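You operate a simulated robot arm through the tools that you are given. There is no shell and no other tool. Be economical: measure what you need, move in short steps, check, and stop when the job is done.

You run a simulated robot arm. Do the job below in one go: nothing can be reset, and whatever is moved stays where it is left.

JOB
Take the full teal bobbin and put it in the small grey tub.
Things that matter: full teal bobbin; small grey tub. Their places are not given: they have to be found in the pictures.

It is judged by the outcome, as a careful person would: the job done as asked, and still so three seconds after it is handed in. It fails if anything else is knocked over, pushed out of place, dropped, spilled or broken.

ROBOT AND FRAMES
A 7-joint arm with a two-finger parallel gripper, fixed in place. Base frame: the origin is at the foot of the arm, x ahead of it, y to its left, z up; the work surface is at about z = 0. Lengths are in m, angles in degrees, forces in N, time in s.
With the tool pointing down near the work surface it reaches from about 0.24 to 0.62 m from the base axis. Its first joint turns from -66.0 to 66.0 degrees. Payload 2.6 kg.
Tool frame: the origin (TCP) lies between the finger pads and is the grasp point; the fingertips stand 0.03 m ahead of it; z points along the fingers, y is the line along which they close. Largest opening 0.094 m; finger width 0.028, thickness 0.01; the body of the gripper, 0.05 by 0.096 m, starts 0.055 m behind the TCP.
Orientation is that of the tool frame in the base frame, as a unit quaternion [w, x, y, z]. With the fingers straight down and closing along the base's y, the tool's x points along the base's -x, its y along +y and its z along -z.

CONTROLS
- The arm moves only by the tool play_rows. Its arguments are lists of equal length, an entry for each row: "delta_pos": the shift along the tool's x, y, z in m, a list of three; "twist": the turn about the tool's z in degrees; "gripper": the opening in per cent of the stroke, from 0 (shut) to 100 (fully open). In form: {"delta_pos": [[dx, dy, dz], ...], "twist": [twist, ...], "gripper": [gripper, ...]}. A call has 1 to 20 rows; each row is the pose to reach, as a shift and turn from the pose commanded when the call began, along the tool's axes at that moment. A row lasts 0.2 s, in which the tool goes at most 0.05 m and 8.6 degrees; a call with a longer step from one row to the next is refused whole, and so is a gripper value outside its range. Where a pose cannot be reached the arm comes as near as it can. A force on the tool above 40 N (or 10 N above the force at the start of the call, whichever is more), or a blocked arm, ends the call early, and 0.2 s more pass. Each finger travels about 0.072 m/s and halts on what it meets, pressing with about 25 N; the grip force reading is that of the motor and also rises with nothing between the fingers. The clock runs only during rows and for 0.2 s after the last one: add rows that repeat a pose to give the fingers time. The reply holds the time, the measured pose of the TCP, the force on the tool along the base axes, the opening and the grip force, in the units named above and with some noise, and new pictures: "views" is both (left out), scene, wrist or none.
- Cameras (640 x 400 px; columns grow to the right, rows downward): "scene" is fixed at [0.0443, 0.4367, 0.5638]; the picture's right is [-0.70, -0.71, 0.00], its down [-0.41, 0.40, -0.82] and it looks along [0.59, -0.58, -0.57] (base axes); focal length 283 px, centre (320, 200). "wrist" rides on the gripper at [-0.037, 0, -0.058] in the tool frame; the picture's right is [0.00, -1.00, 0.00], its down [0.97, 0.00, -0.24] and it looks along [0.24, 0.00, 0.97] (tool axes); focal length 218 px, centre (320, 200).
- point_at(camera, pixels): there is no depth. For up to 12 entries [column, row, z] of the newest picture of that camera ("zoom" is the newest enlarged one), the place [x, y] in the base frame at which the ray of that pixel passes the height z, good to about 0.002 m. It takes no simulated time.
- enlarge(camera, box): a new picture of the part [left, top, right, bottom] of that camera's present view, enlarged. It takes no simulated time.
- job_done(): hands the job in; it is judged then, once.

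Keep the steps short. Do not move on a guess: measure, check each grasp and each placing, and mend mistakes. In all there are 60 turns and 120 pictures (those below and enlarged ones count). Leave the gripper open and the arm clear of the work at the hand-in unless told otherwise, and finish with a single line.

The tools are called after "Call:" by a JSON object that holds its "api" and its "payload". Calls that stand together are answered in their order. play_rows: Moves the arm, as the interface text tells. Its arguments: {"type":"object","properties":{"delta_pos":{"type":"array","items":{"type":"array","items":{"type":"number"}}},"twist":{"type":"array","items":{"type":"number"}},"gripper":{"type":"array","items":{"type":"number"}},"views":{"type":"string","enum":["both","scene","wrist","none"]}},"required":["delta_pos","twist","gripper"]} The other tools are called the same way: point_at (camera, pixels) gives the place at which the rays of pixels pass given heights; enlarge (camera, box) takes an enlarged picture of a part of a camera's view; job_done () hands the job in.

At the start:

```text
t: 0.0
tool_pos: [0.4207, 0.0718, 0.3546]
ee_rot: [0.0, 0.0, 1.0, 0.0]
force: [-1.2, 0.4, -0.1]
opening: 0.0939
grasp_force: 0.0
```

scene: 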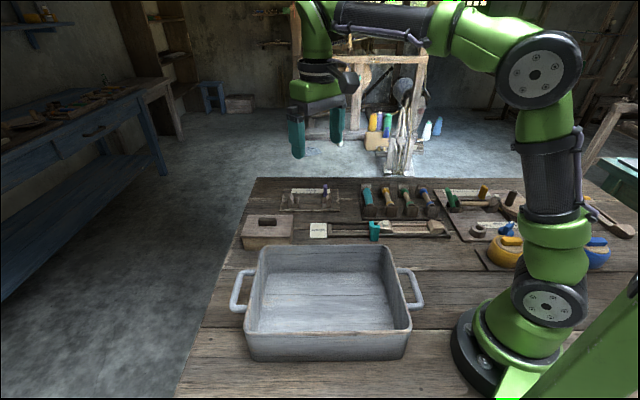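
wrist: 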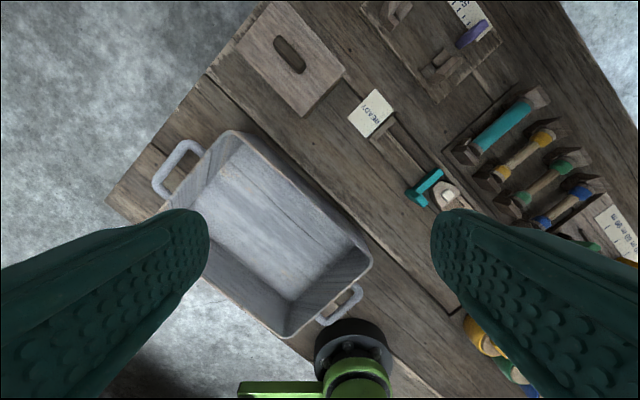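

I see a grey tub with handles and a rack holding coloured bobbins. I'll enlarge both views to tell them apart.

Call:
{"api": "enlarge", "payload": {"camera": "scene", "box": [230, 170, 460, 270]}}

Call:
{"api": "enlarge", "payload": {"camera": "wrist", "box": [340, 0, 640, 260]}}

Call:
{"api": "enlarge", "payload": {"camera": "scene", "box": [420, 170, 640, 290]}}

```text
2.78 times, centred on (345, 220) of scene
```

zoom: 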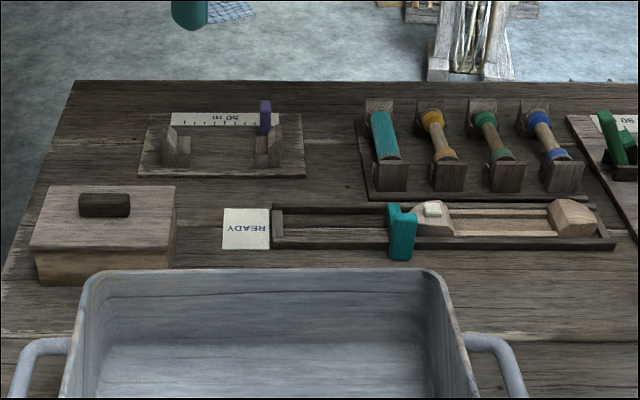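

```text
1.54 times, centred on (490, 130) of wrist
```

zoom: 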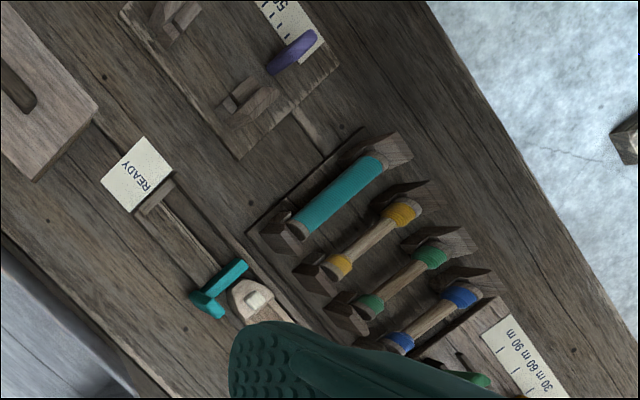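

```text
2.91 times, centred on (530, 230) of scene
```

zoom: 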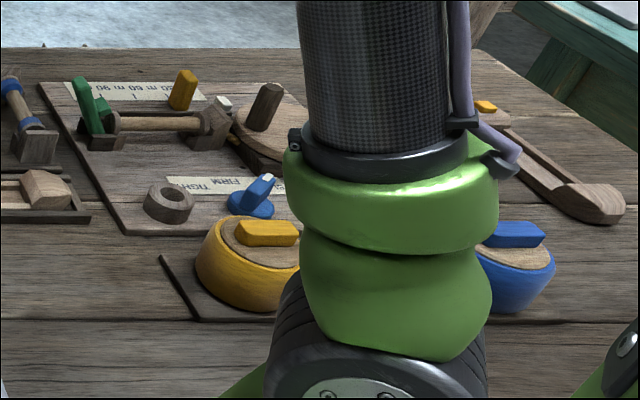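

The full teal bobbin is the leftmost in the rack; the other three are nearly bare. Next I measure its ends in both cameras at several heights, and the tub's corners.

Call:
{"api": "point_at", "payload": {"camera": "wrist", "pixels": [[479, 148, 0.02], [479, 148, 0.04], [479, 148, 0.06], [526, 106, 0.02], [526, 106, 0.04], [526, 106, 0.06], [240, 135, 0.08], [372, 262, 0.08], [285, 335, 0.08], [240, 150, 0.0], [290, 300, 0.0]]}}

Call:
{"api": "point_at", "payload": {"camera": "scene", "pixels": [[369.5, 205.5, 0.02], [369.5, 205.5, 0.04], [369.5, 205.5, 0.06], [366.7, 188.3, 0.02], [366.7, 188.3, 0.04], [366.7, 188.3, 0.06], [260, 247, 0.08], [388, 245, 0.08], [411, 330, 0.08], [245, 335, 0.08], [262, 330, 0.0], [390, 328, 0.0]]}}

```text
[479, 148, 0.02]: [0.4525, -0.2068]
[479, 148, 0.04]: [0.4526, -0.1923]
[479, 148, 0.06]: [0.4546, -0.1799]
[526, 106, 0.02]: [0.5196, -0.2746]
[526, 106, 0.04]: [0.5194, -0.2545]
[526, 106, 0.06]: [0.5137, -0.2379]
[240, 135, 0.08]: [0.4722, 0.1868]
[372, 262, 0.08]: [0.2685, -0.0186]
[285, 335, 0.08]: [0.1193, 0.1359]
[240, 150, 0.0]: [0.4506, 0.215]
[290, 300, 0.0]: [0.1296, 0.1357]
```

```text
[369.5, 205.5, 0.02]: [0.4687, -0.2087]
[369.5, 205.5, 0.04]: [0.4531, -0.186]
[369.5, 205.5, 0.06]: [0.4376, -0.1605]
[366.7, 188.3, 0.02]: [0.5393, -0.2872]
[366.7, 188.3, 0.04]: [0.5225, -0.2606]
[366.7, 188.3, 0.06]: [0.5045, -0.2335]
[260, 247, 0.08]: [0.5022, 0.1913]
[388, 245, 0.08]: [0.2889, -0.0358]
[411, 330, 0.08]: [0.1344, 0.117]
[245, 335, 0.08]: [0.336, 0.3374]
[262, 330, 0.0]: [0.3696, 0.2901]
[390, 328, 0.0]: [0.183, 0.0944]
```

The bobbin runs from about (0.453,-0.190) to (0.520,-0.256), at z≈0.04, so its axis is diagonal. I go above it, turn 45° so the fingers close across it, and look again.

Call:
{"api": "play_rows", "payload": {"delta_pos": [[-0.008, -0.037, 0.0125], [-0.016, -0.074, 0.025], [-0.024, -0.11, 0.0375], [-0.032, -0.147, 0.05], [-0.04, -0.184, 0.0625], [-0.049, -0.22, 0.075], [-0.057, -0.257, 0.0875], [-0.065, -0.294, 0.1], [-0.065, -0.294, 0.1]], "twist": [5.625, 11.25, 16.875, 22.5, 28.125, 33.75, 39.375, 45, 45], "gripper": [100, 95, 90, 85, 80, 75, 70, 65, 65]}}

```text
t: 2.0
tool_pos: [0.4869, -0.2237, 0.2526]
ee_rot: [0.0, 0.384, 0.923, 0.0]
force: [-0.1, 0.6, 0.2]
opening: 0.0609
grasp_force: 0.2
```

scene: 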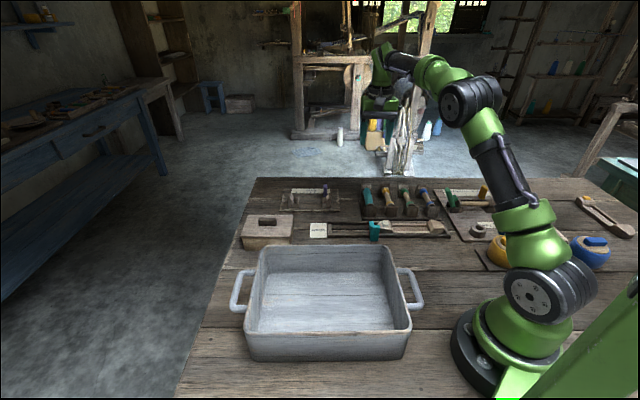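
wrist: 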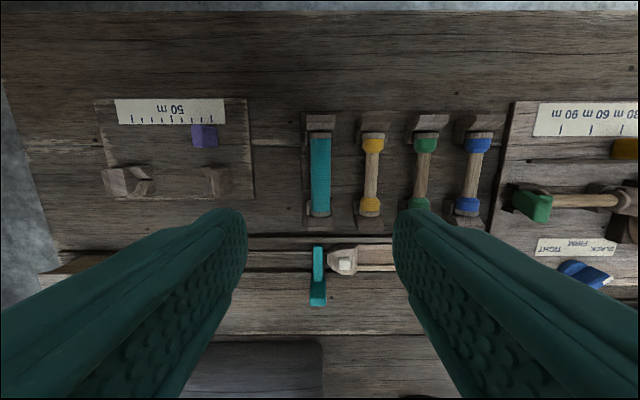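

The bobbin shows at column ~320, rows 133–215. I enlarge and measure its width, ends and posts.

Call:
{"api": "enlarge", "payload": {"camera": "wrist", "box": [260, 95, 420, 235]}}

Call:
{"api": "point_at", "payload": {"camera": "wrist", "pixels": [[320, 138, 0.03], [320, 210, 0.03], [310, 175, 0.03], [331, 175, 0.03], [320, 138, 0.045], [320, 210, 0.045], [320, 175, 0.045], [363, 175, 0.03]]}}

Call:
{"api": "enlarge", "payload": {"camera": "scene", "box": [340, 170, 450, 230]}}

```text
2.86 times, centred on (340, 165) of wrist
```

zoom: 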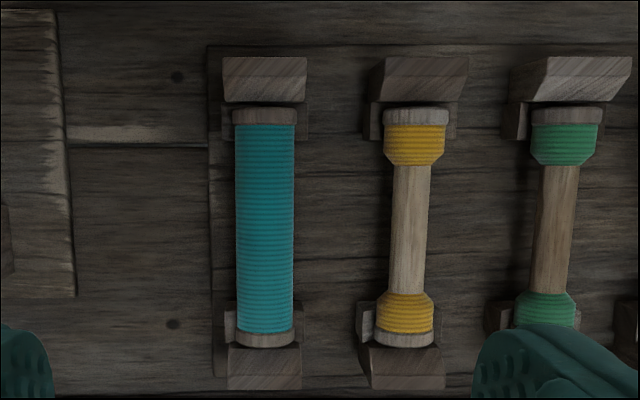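

```text
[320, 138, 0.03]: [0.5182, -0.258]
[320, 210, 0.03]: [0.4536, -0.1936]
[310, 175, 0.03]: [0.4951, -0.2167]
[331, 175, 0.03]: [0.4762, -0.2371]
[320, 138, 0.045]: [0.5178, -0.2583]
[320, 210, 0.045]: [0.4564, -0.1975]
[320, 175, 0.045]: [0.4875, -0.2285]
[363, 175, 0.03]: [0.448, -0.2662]
```

```text
5.82 times, centred on (395, 200) of scene
```

zoom: 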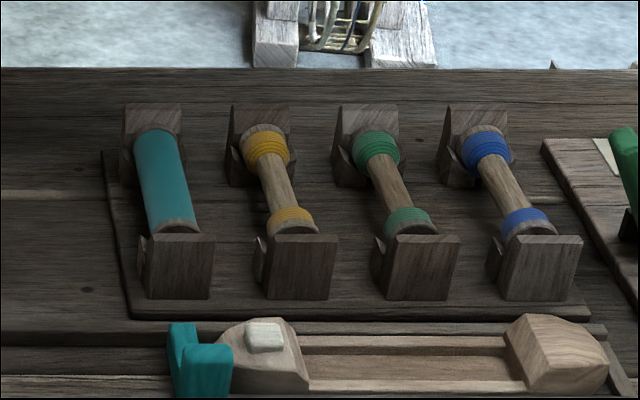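

The bobbin is at column 320.7, centred across the fingers, ~27 mm thick with its neighbour ~56 mm away. I narrow the opening to about 50 mm and go down to z≈0.10.

Call:
{"api": "play_rows", "payload": {"delta_pos": [[0, 0, 0.04], [0, 0, 0.08], [0, 0, 0.12], [0, 0, 0.15], [0, 0, 0.15]], "twist": [0, 0, 0, 0, 0], "gripper": [54, 54, 54, 54, 54]}}

```text
t: 3.2
tool_pos: [0.485, -0.2241, 0.1014]
ee_rot: [0.0, 0.383, 0.924, 0.001]
force: [-0.1, -0.1, 1.2]
opening: 0.0509
grasp_force: 0.0
```

scene: 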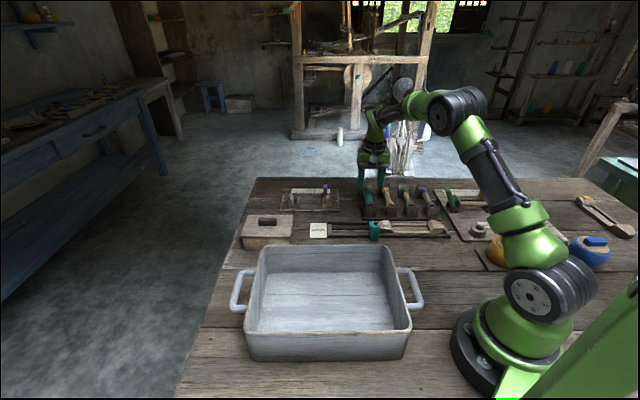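
wrist: 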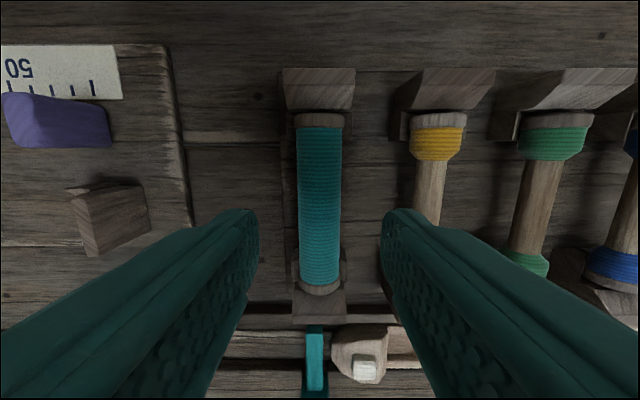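

Columns still centred at 320. I check the midpoint along the axis before the final descent.

Call:
{"api": "point_at", "payload": {"camera": "wrist", "pixels": [[320, 127, 0.04], [320, 285, 0.04], [298, 206, 0.04], [342, 206, 0.04], [320, 127, 0.03], [320, 285, 0.03], [415, 206, 0.035]]}}

```text
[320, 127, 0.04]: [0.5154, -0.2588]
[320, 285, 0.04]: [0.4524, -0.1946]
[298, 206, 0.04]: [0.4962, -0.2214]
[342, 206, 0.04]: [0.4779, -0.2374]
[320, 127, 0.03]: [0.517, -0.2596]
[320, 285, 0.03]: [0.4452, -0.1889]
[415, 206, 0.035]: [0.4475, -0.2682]
```

The middle is (0.484,-0.227), within a few mm of the TCP. I go down 54 mm to z≈0.047, tips just above the rack board.

Call:
{"api": "play_rows", "payload": {"delta_pos": [[-0.001, 0, 0.02], [-0.001, 0, 0.04], [-0.001, 0, 0.054], [-0.001, 0, 0.054]], "twist": [0, 0, 0, 0], "gripper": [54, 54, 54, 54]}}

```text
t: 4.2
tool_pos: [0.4871, -0.2244, 0.0469]
ee_rot: [0.0, 0.383, 0.924, 0.0]
force: [0.8, -0.4, 0.4]
opening: 0.0508
grasp_force: 0.1
```

scene: 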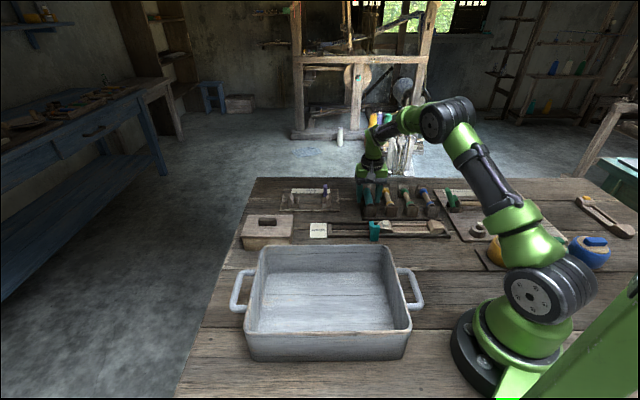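
wrist: 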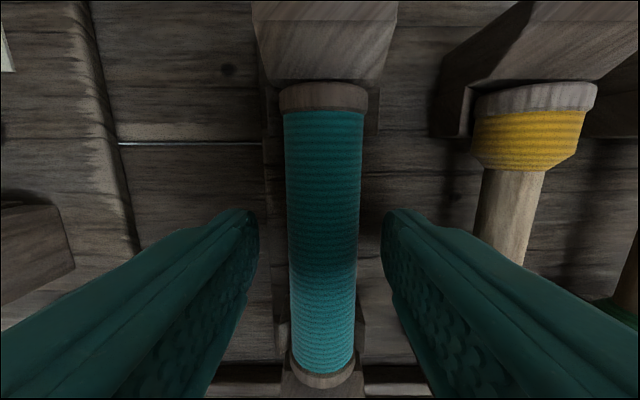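

The bobbin lies between the pads with gaps on both sides and no contact force. Now I close.

Call:
{"api": "play_rows", "payload": {"delta_pos": [[0, 0, 0], [0, 0, 0], [0, 0, 0], [0, 0, 0]], "twist": [0, 0, 0, 0], "gripper": [40, 25, 15, 15], "views": "wrist"}}

```text
t: 5.2
tool_pos: [0.4866, -0.2231, 0.048]
ee_rot: [-0.001, 0.382, 0.924, 0.001]
force: [-0.9, -1.1, 1.5]
opening: 0.0191
grasp_force: 25.2
```

wrist: 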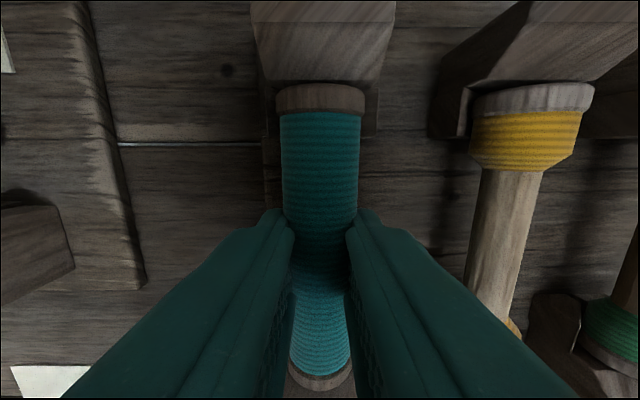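

Fingers stopped at 19 mm with 25 N, so something is held. I lift straight up 40 mm and look.

Call:
{"api": "play_rows", "payload": {"delta_pos": [[0, 0, -0.01], [0, 0, -0.02], [0, 0, -0.04], [0, 0, -0.06], [0, 0, -0.06]], "twist": [0, 0, 0, 0, 0], "gripper": [12, 12, 12, 12, 12]}}

```text
t: 6.4
tool_pos: [0.4871, -0.2239, 0.1093]
ee_rot: [0.0, 0.383, 0.924, -0.001]
force: [0.0, -0.5, -0.6]
opening: 0.0192
grasp_force: 25.0
```

scene: 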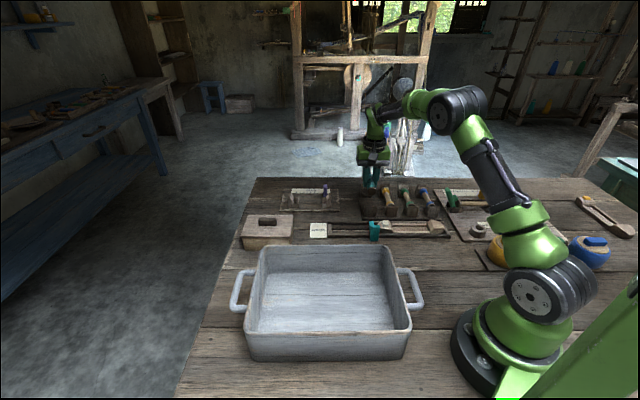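
wrist: 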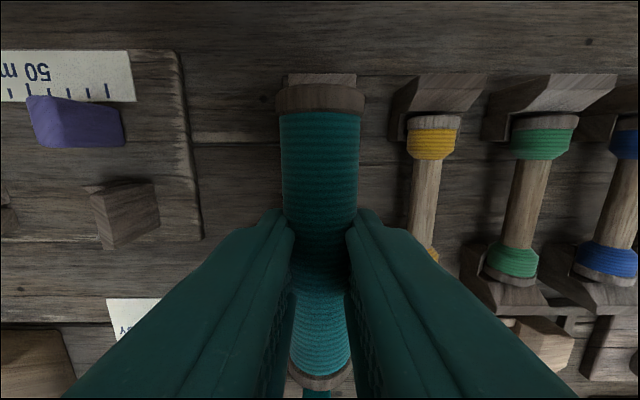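

The bobbin is clear of the rack and level. Now I measure the tub's floor and rim.

Call:
{"api": "enlarge", "payload": {"camera": "scene", "box": [220, 225, 430, 370]}}

Call:
{"api": "point_at", "payload": {"camera": "scene", "pixels": [[250, 360, 0.0], [408, 357, 0.0], [245, 335, 0.06], [411, 330, 0.06], [388, 245, 0.06], [260, 247, 0.06], [262, 332, 0.01], [395, 328, 0.01], [375, 296, 0.01], [275, 296, 0.01], [325, 310, 0.01]]}}

```text
2.76 times, centred on (325, 298) of scene
```

zoom: 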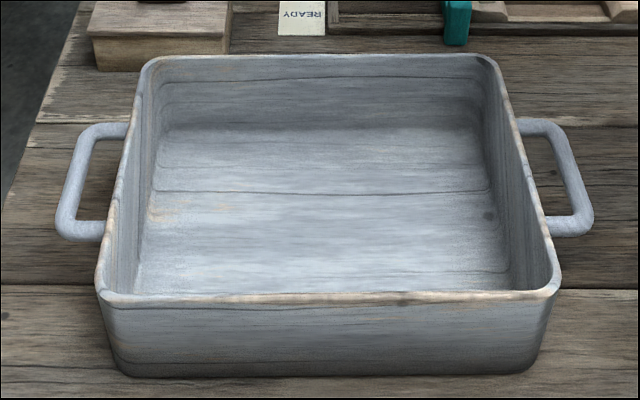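

```text
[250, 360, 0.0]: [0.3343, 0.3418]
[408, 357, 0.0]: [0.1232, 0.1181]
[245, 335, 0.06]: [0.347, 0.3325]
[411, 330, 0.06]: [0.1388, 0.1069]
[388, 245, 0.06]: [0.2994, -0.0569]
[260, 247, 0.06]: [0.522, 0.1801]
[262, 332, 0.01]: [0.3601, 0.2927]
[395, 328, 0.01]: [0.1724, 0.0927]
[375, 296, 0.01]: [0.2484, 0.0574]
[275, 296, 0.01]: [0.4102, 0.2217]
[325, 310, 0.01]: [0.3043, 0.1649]
```

The tub's centre is near (0.32,0.15), its rim about 0.085 high. The bobbin already lies parallel to its short side, so I lift to z≈0.23 and carry it over without turning.

Call:
{"api": "play_rows", "payload": {"delta_pos": [[0, 0, -0.04], [0, 0, -0.08], [0, 0, -0.12], [0.0313, 0.0122, -0.12], [0.0626, 0.0243, -0.12], [0.0939, 0.0365, -0.12], [0.1252, 0.0487, -0.12], [0.1565, 0.0608, -0.12], [0.1878, 0.073, -0.12], [0.219, 0.0852, -0.12], [0.2503, 0.0973, -0.12], [0.2816, 0.1095, -0.12], [0.3129, 0.1217, -0.12], [0.3442, 0.1338, -0.12], [0.3755, 0.146, -0.12], [0.3755, 0.146, -0.12]], "twist": [0, 0, 0, 0, 0, 0, 0, 0, 0, 0, 0, 0, 0, 0, 0, 0], "gripper": [12, 12, 12, 12, 12, 12, 12, 12, 12, 12, 12, 12, 12, 12, 12, 12]}}

```text
t: 9.8
tool_pos: [0.3221, 0.146, 0.2285]
ee_rot: [0.0, 0.382, 0.924, 0.0]
force: [0.3, 0.0, 0.3]
opening: 0.0192
grasp_force: 24.7
```

scene: 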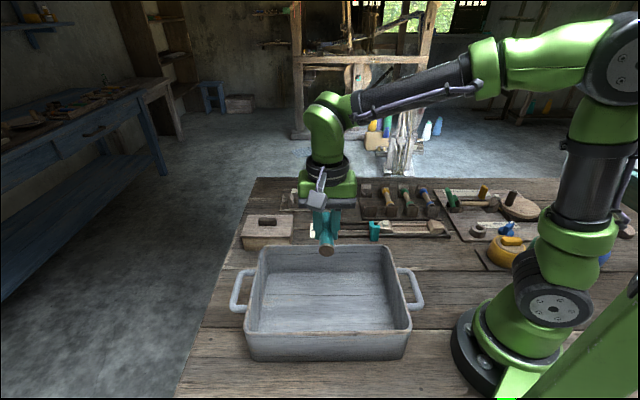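
wrist: 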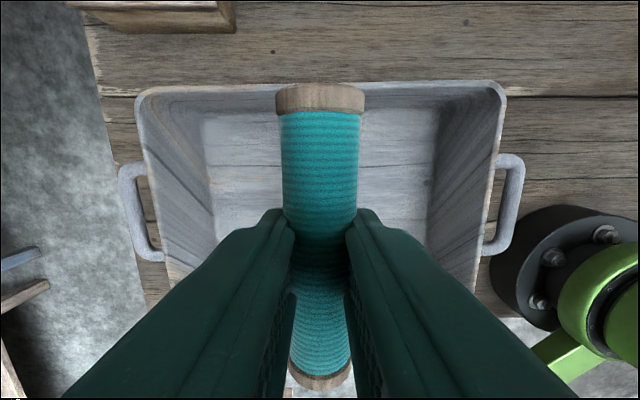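

It's centred left-right (tub columns 135–508). I check the tub walls along the bobbin's axis.

Call:
{"api": "point_at", "payload": {"camera": "wrist", "pixels": [[320, 86, 0.08], [240, 108, 0.01], [140, 95, 0.08], [504, 90, 0.08], [170, 290, 0.08]]}}

Call:
{"api": "point_at", "payload": {"camera": "scene", "pixels": [[325, 247, 0.08], [328, 333, 0.08], [325, 272, 0.01], [328, 358, 0.0]]}}

```text
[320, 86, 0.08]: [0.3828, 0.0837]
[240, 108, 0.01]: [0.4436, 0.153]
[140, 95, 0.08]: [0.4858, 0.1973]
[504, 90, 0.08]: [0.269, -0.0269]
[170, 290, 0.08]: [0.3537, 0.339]
```

```text
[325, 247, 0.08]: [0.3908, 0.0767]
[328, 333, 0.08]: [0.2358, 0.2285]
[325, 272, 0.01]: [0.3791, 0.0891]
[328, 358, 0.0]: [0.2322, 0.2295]
```

The tub's middle is about (0.312,0.155), so I shift 12 mm along tool x, then descend to z≈0.075.

Call:
{"api": "play_rows", "payload": {"delta_pos": [[0.012, 0, 0.0], [0.012, 0, 0.04], [0.012, 0, 0.08], [0.012, 0, 0.12], [0.012, 0, 0.153], [0.012, 0, 0.153]], "twist": [0, 0, 0, 0, 0, 0], "gripper": [12, 12, 12, 12, 12, 12]}}

```text
t: 11.2
tool_pos: [0.3138, 0.1534, 0.0768]
ee_rot: [0.001, 0.383, 0.924, -0.001]
force: [0.8, -0.3, 0.0]
opening: 0.0194
grasp_force: 24.8
```

scene: 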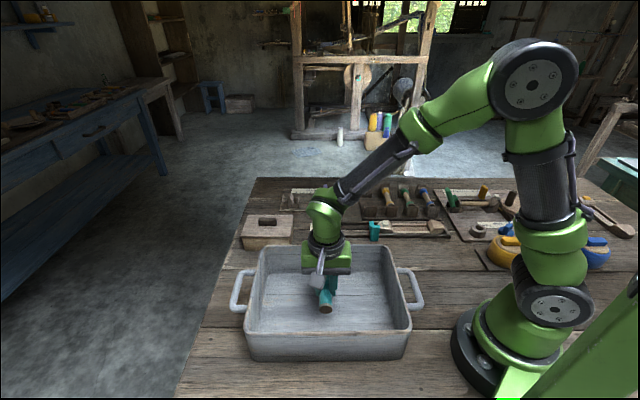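
wrist: 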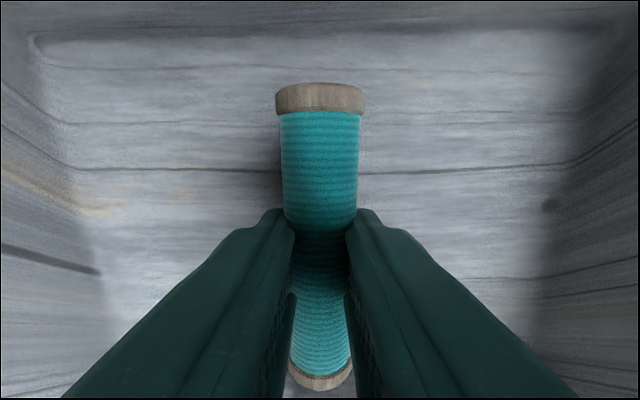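

Well inside the walls. I lower slowly toward z≈0.045, watching the force.

Call:
{"api": "play_rows", "payload": {"delta_pos": [[0, 0, 0.008], [0, 0, 0.015], [0, 0, 0.021], [0, 0, 0.026], [0, 0, 0.03], [0, 0, 0.033], [0, 0, 0.033]], "twist": [0, 0, 0, 0, 0, 0, 0], "gripper": [12, 12, 12, 12, 12, 12, 12]}}

```text
t: 12.8
tool_pos: [0.3156, 0.1543, 0.0436]
ee_rot: [0.0, 0.383, 0.924, 0.0]
force: [0.9, -0.4, -0.4]
opening: 0.0189
grasp_force: 24.9
```

scene: 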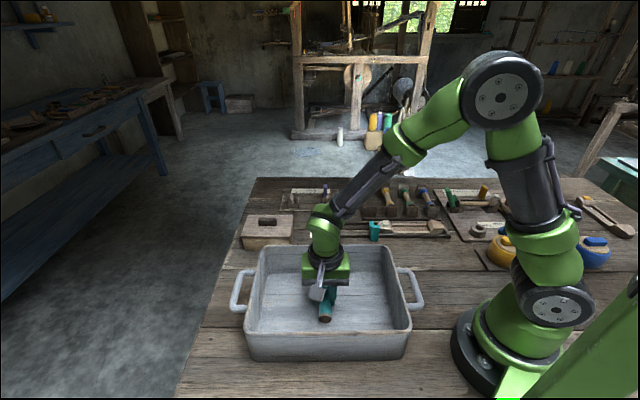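
wrist: 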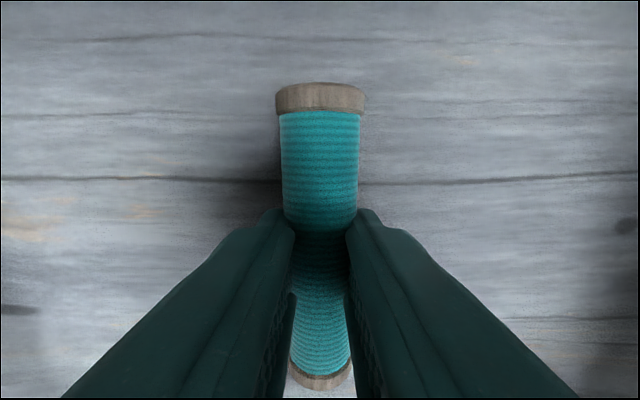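

No contact yet. I lower up to 9 mm more in 2 mm steps.

Call:
{"api": "play_rows", "payload": {"delta_pos": [[0, 0, 0.002], [0, 0, 0.004], [0, 0, 0.006], [0, 0, 0.007], [0, 0, 0.007]], "twist": [0, 0, 0, 0, 0], "gripper": [12, 12, 12, 12, 12], "views": "none"}}

```text
t: 13.8
tool_pos: [0.3163, 0.1549, 0.0383]
ee_rot: [0.001, 0.383, 0.924, 0.0]
force: [-0.7, -2.7, 5.6]
opening: 0.0192
grasp_force: 25.0
stopped in row 4: the force on the tool passed its limit (the readings are from after the stop); the commanded pose is now the measured one
```

The fingertips reached the floor (z≈0.008). I back off 1 mm and open slowly to about 45 mm.

Call:
{"api": "play_rows", "payload": {"delta_pos": [[0, 0, -0.001], [0, 0, -0.001], [0, 0, -0.001], [0, 0, -0.001], [0, 0, -0.001], [0, 0, -0.001], [0, 0, -0.001], [0, 0, -0.001], [0, 0, -0.001], [0, 0, -0.001]], "twist": [0, 0, 0, 0, 0, 0, 0, 0, 0, 0], "gripper": [18, 21, 24, 27, 30, 33, 38, 44, 48, 48]}}

```text
t: 16.0
tool_pos: [0.3164, 0.1548, 0.0394]
ee_rot: [0.0, 0.384, 0.923, 0.001]
force: [-0.1, 0.3, 0.7]
opening: 0.0452
grasp_force: 0.0
```

scene: 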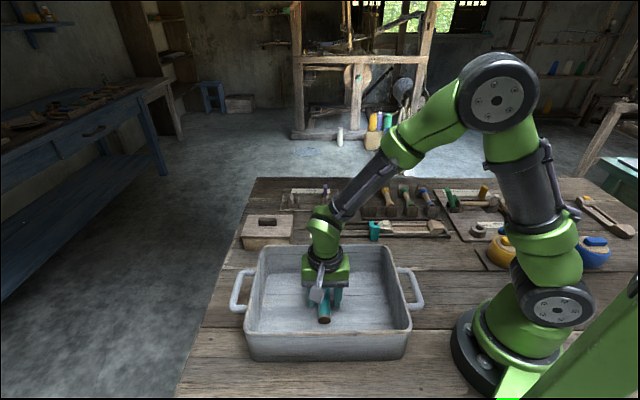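
wrist: 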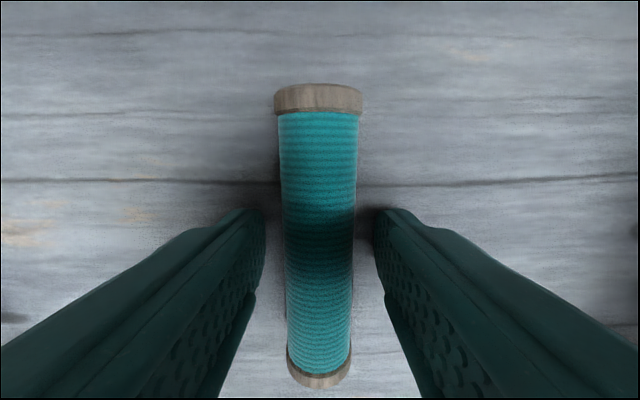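

The bobbin lies free on the tub's floor. I raise the arm straight up to z≈0.27 and open fully only once above the rim.

Call:
{"api": "play_rows", "payload": {"delta_pos": [[0, 0, -0.01], [0, 0, -0.03], [0, 0, -0.07], [0, 0, -0.11], [0, 0, -0.15], [0, 0, -0.19], [0, 0, -0.23], [0, 0, -0.23], [0, 0, -0.23]], "twist": [0, 0, 0, 0, 0, 0, 0, 0, 0], "gripper": [48, 48, 48, 48, 60, 75, 90, 100, 100]}}

```text
t: 18.0
tool_pos: [0.3171, 0.1528, 0.2677]
ee_rot: [0.001, 0.383, 0.924, 0.001]
force: [-0.3, -0.3, -0.2]
opening: 0.0942
grasp_force: 0.0
```

scene: 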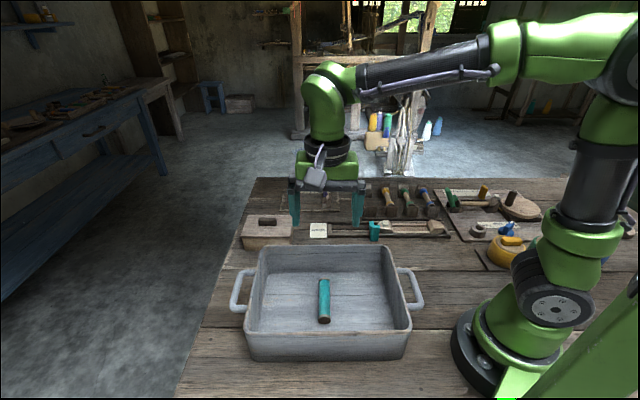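
wrist: 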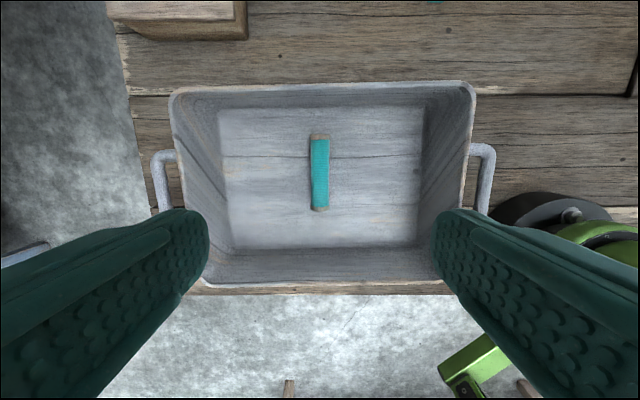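

The bobbin rests in the middle of the tub, the other bobbins are still in their rack, and the arm is clear with the gripper open. I hand the job in.

Call:
{"api": "job_done", "payload": {}}

```text
The job is handed in.
```

The full teal bobbin is lying on the floor of the grey tub, nothing else looks disturbed, and the job is handed in.
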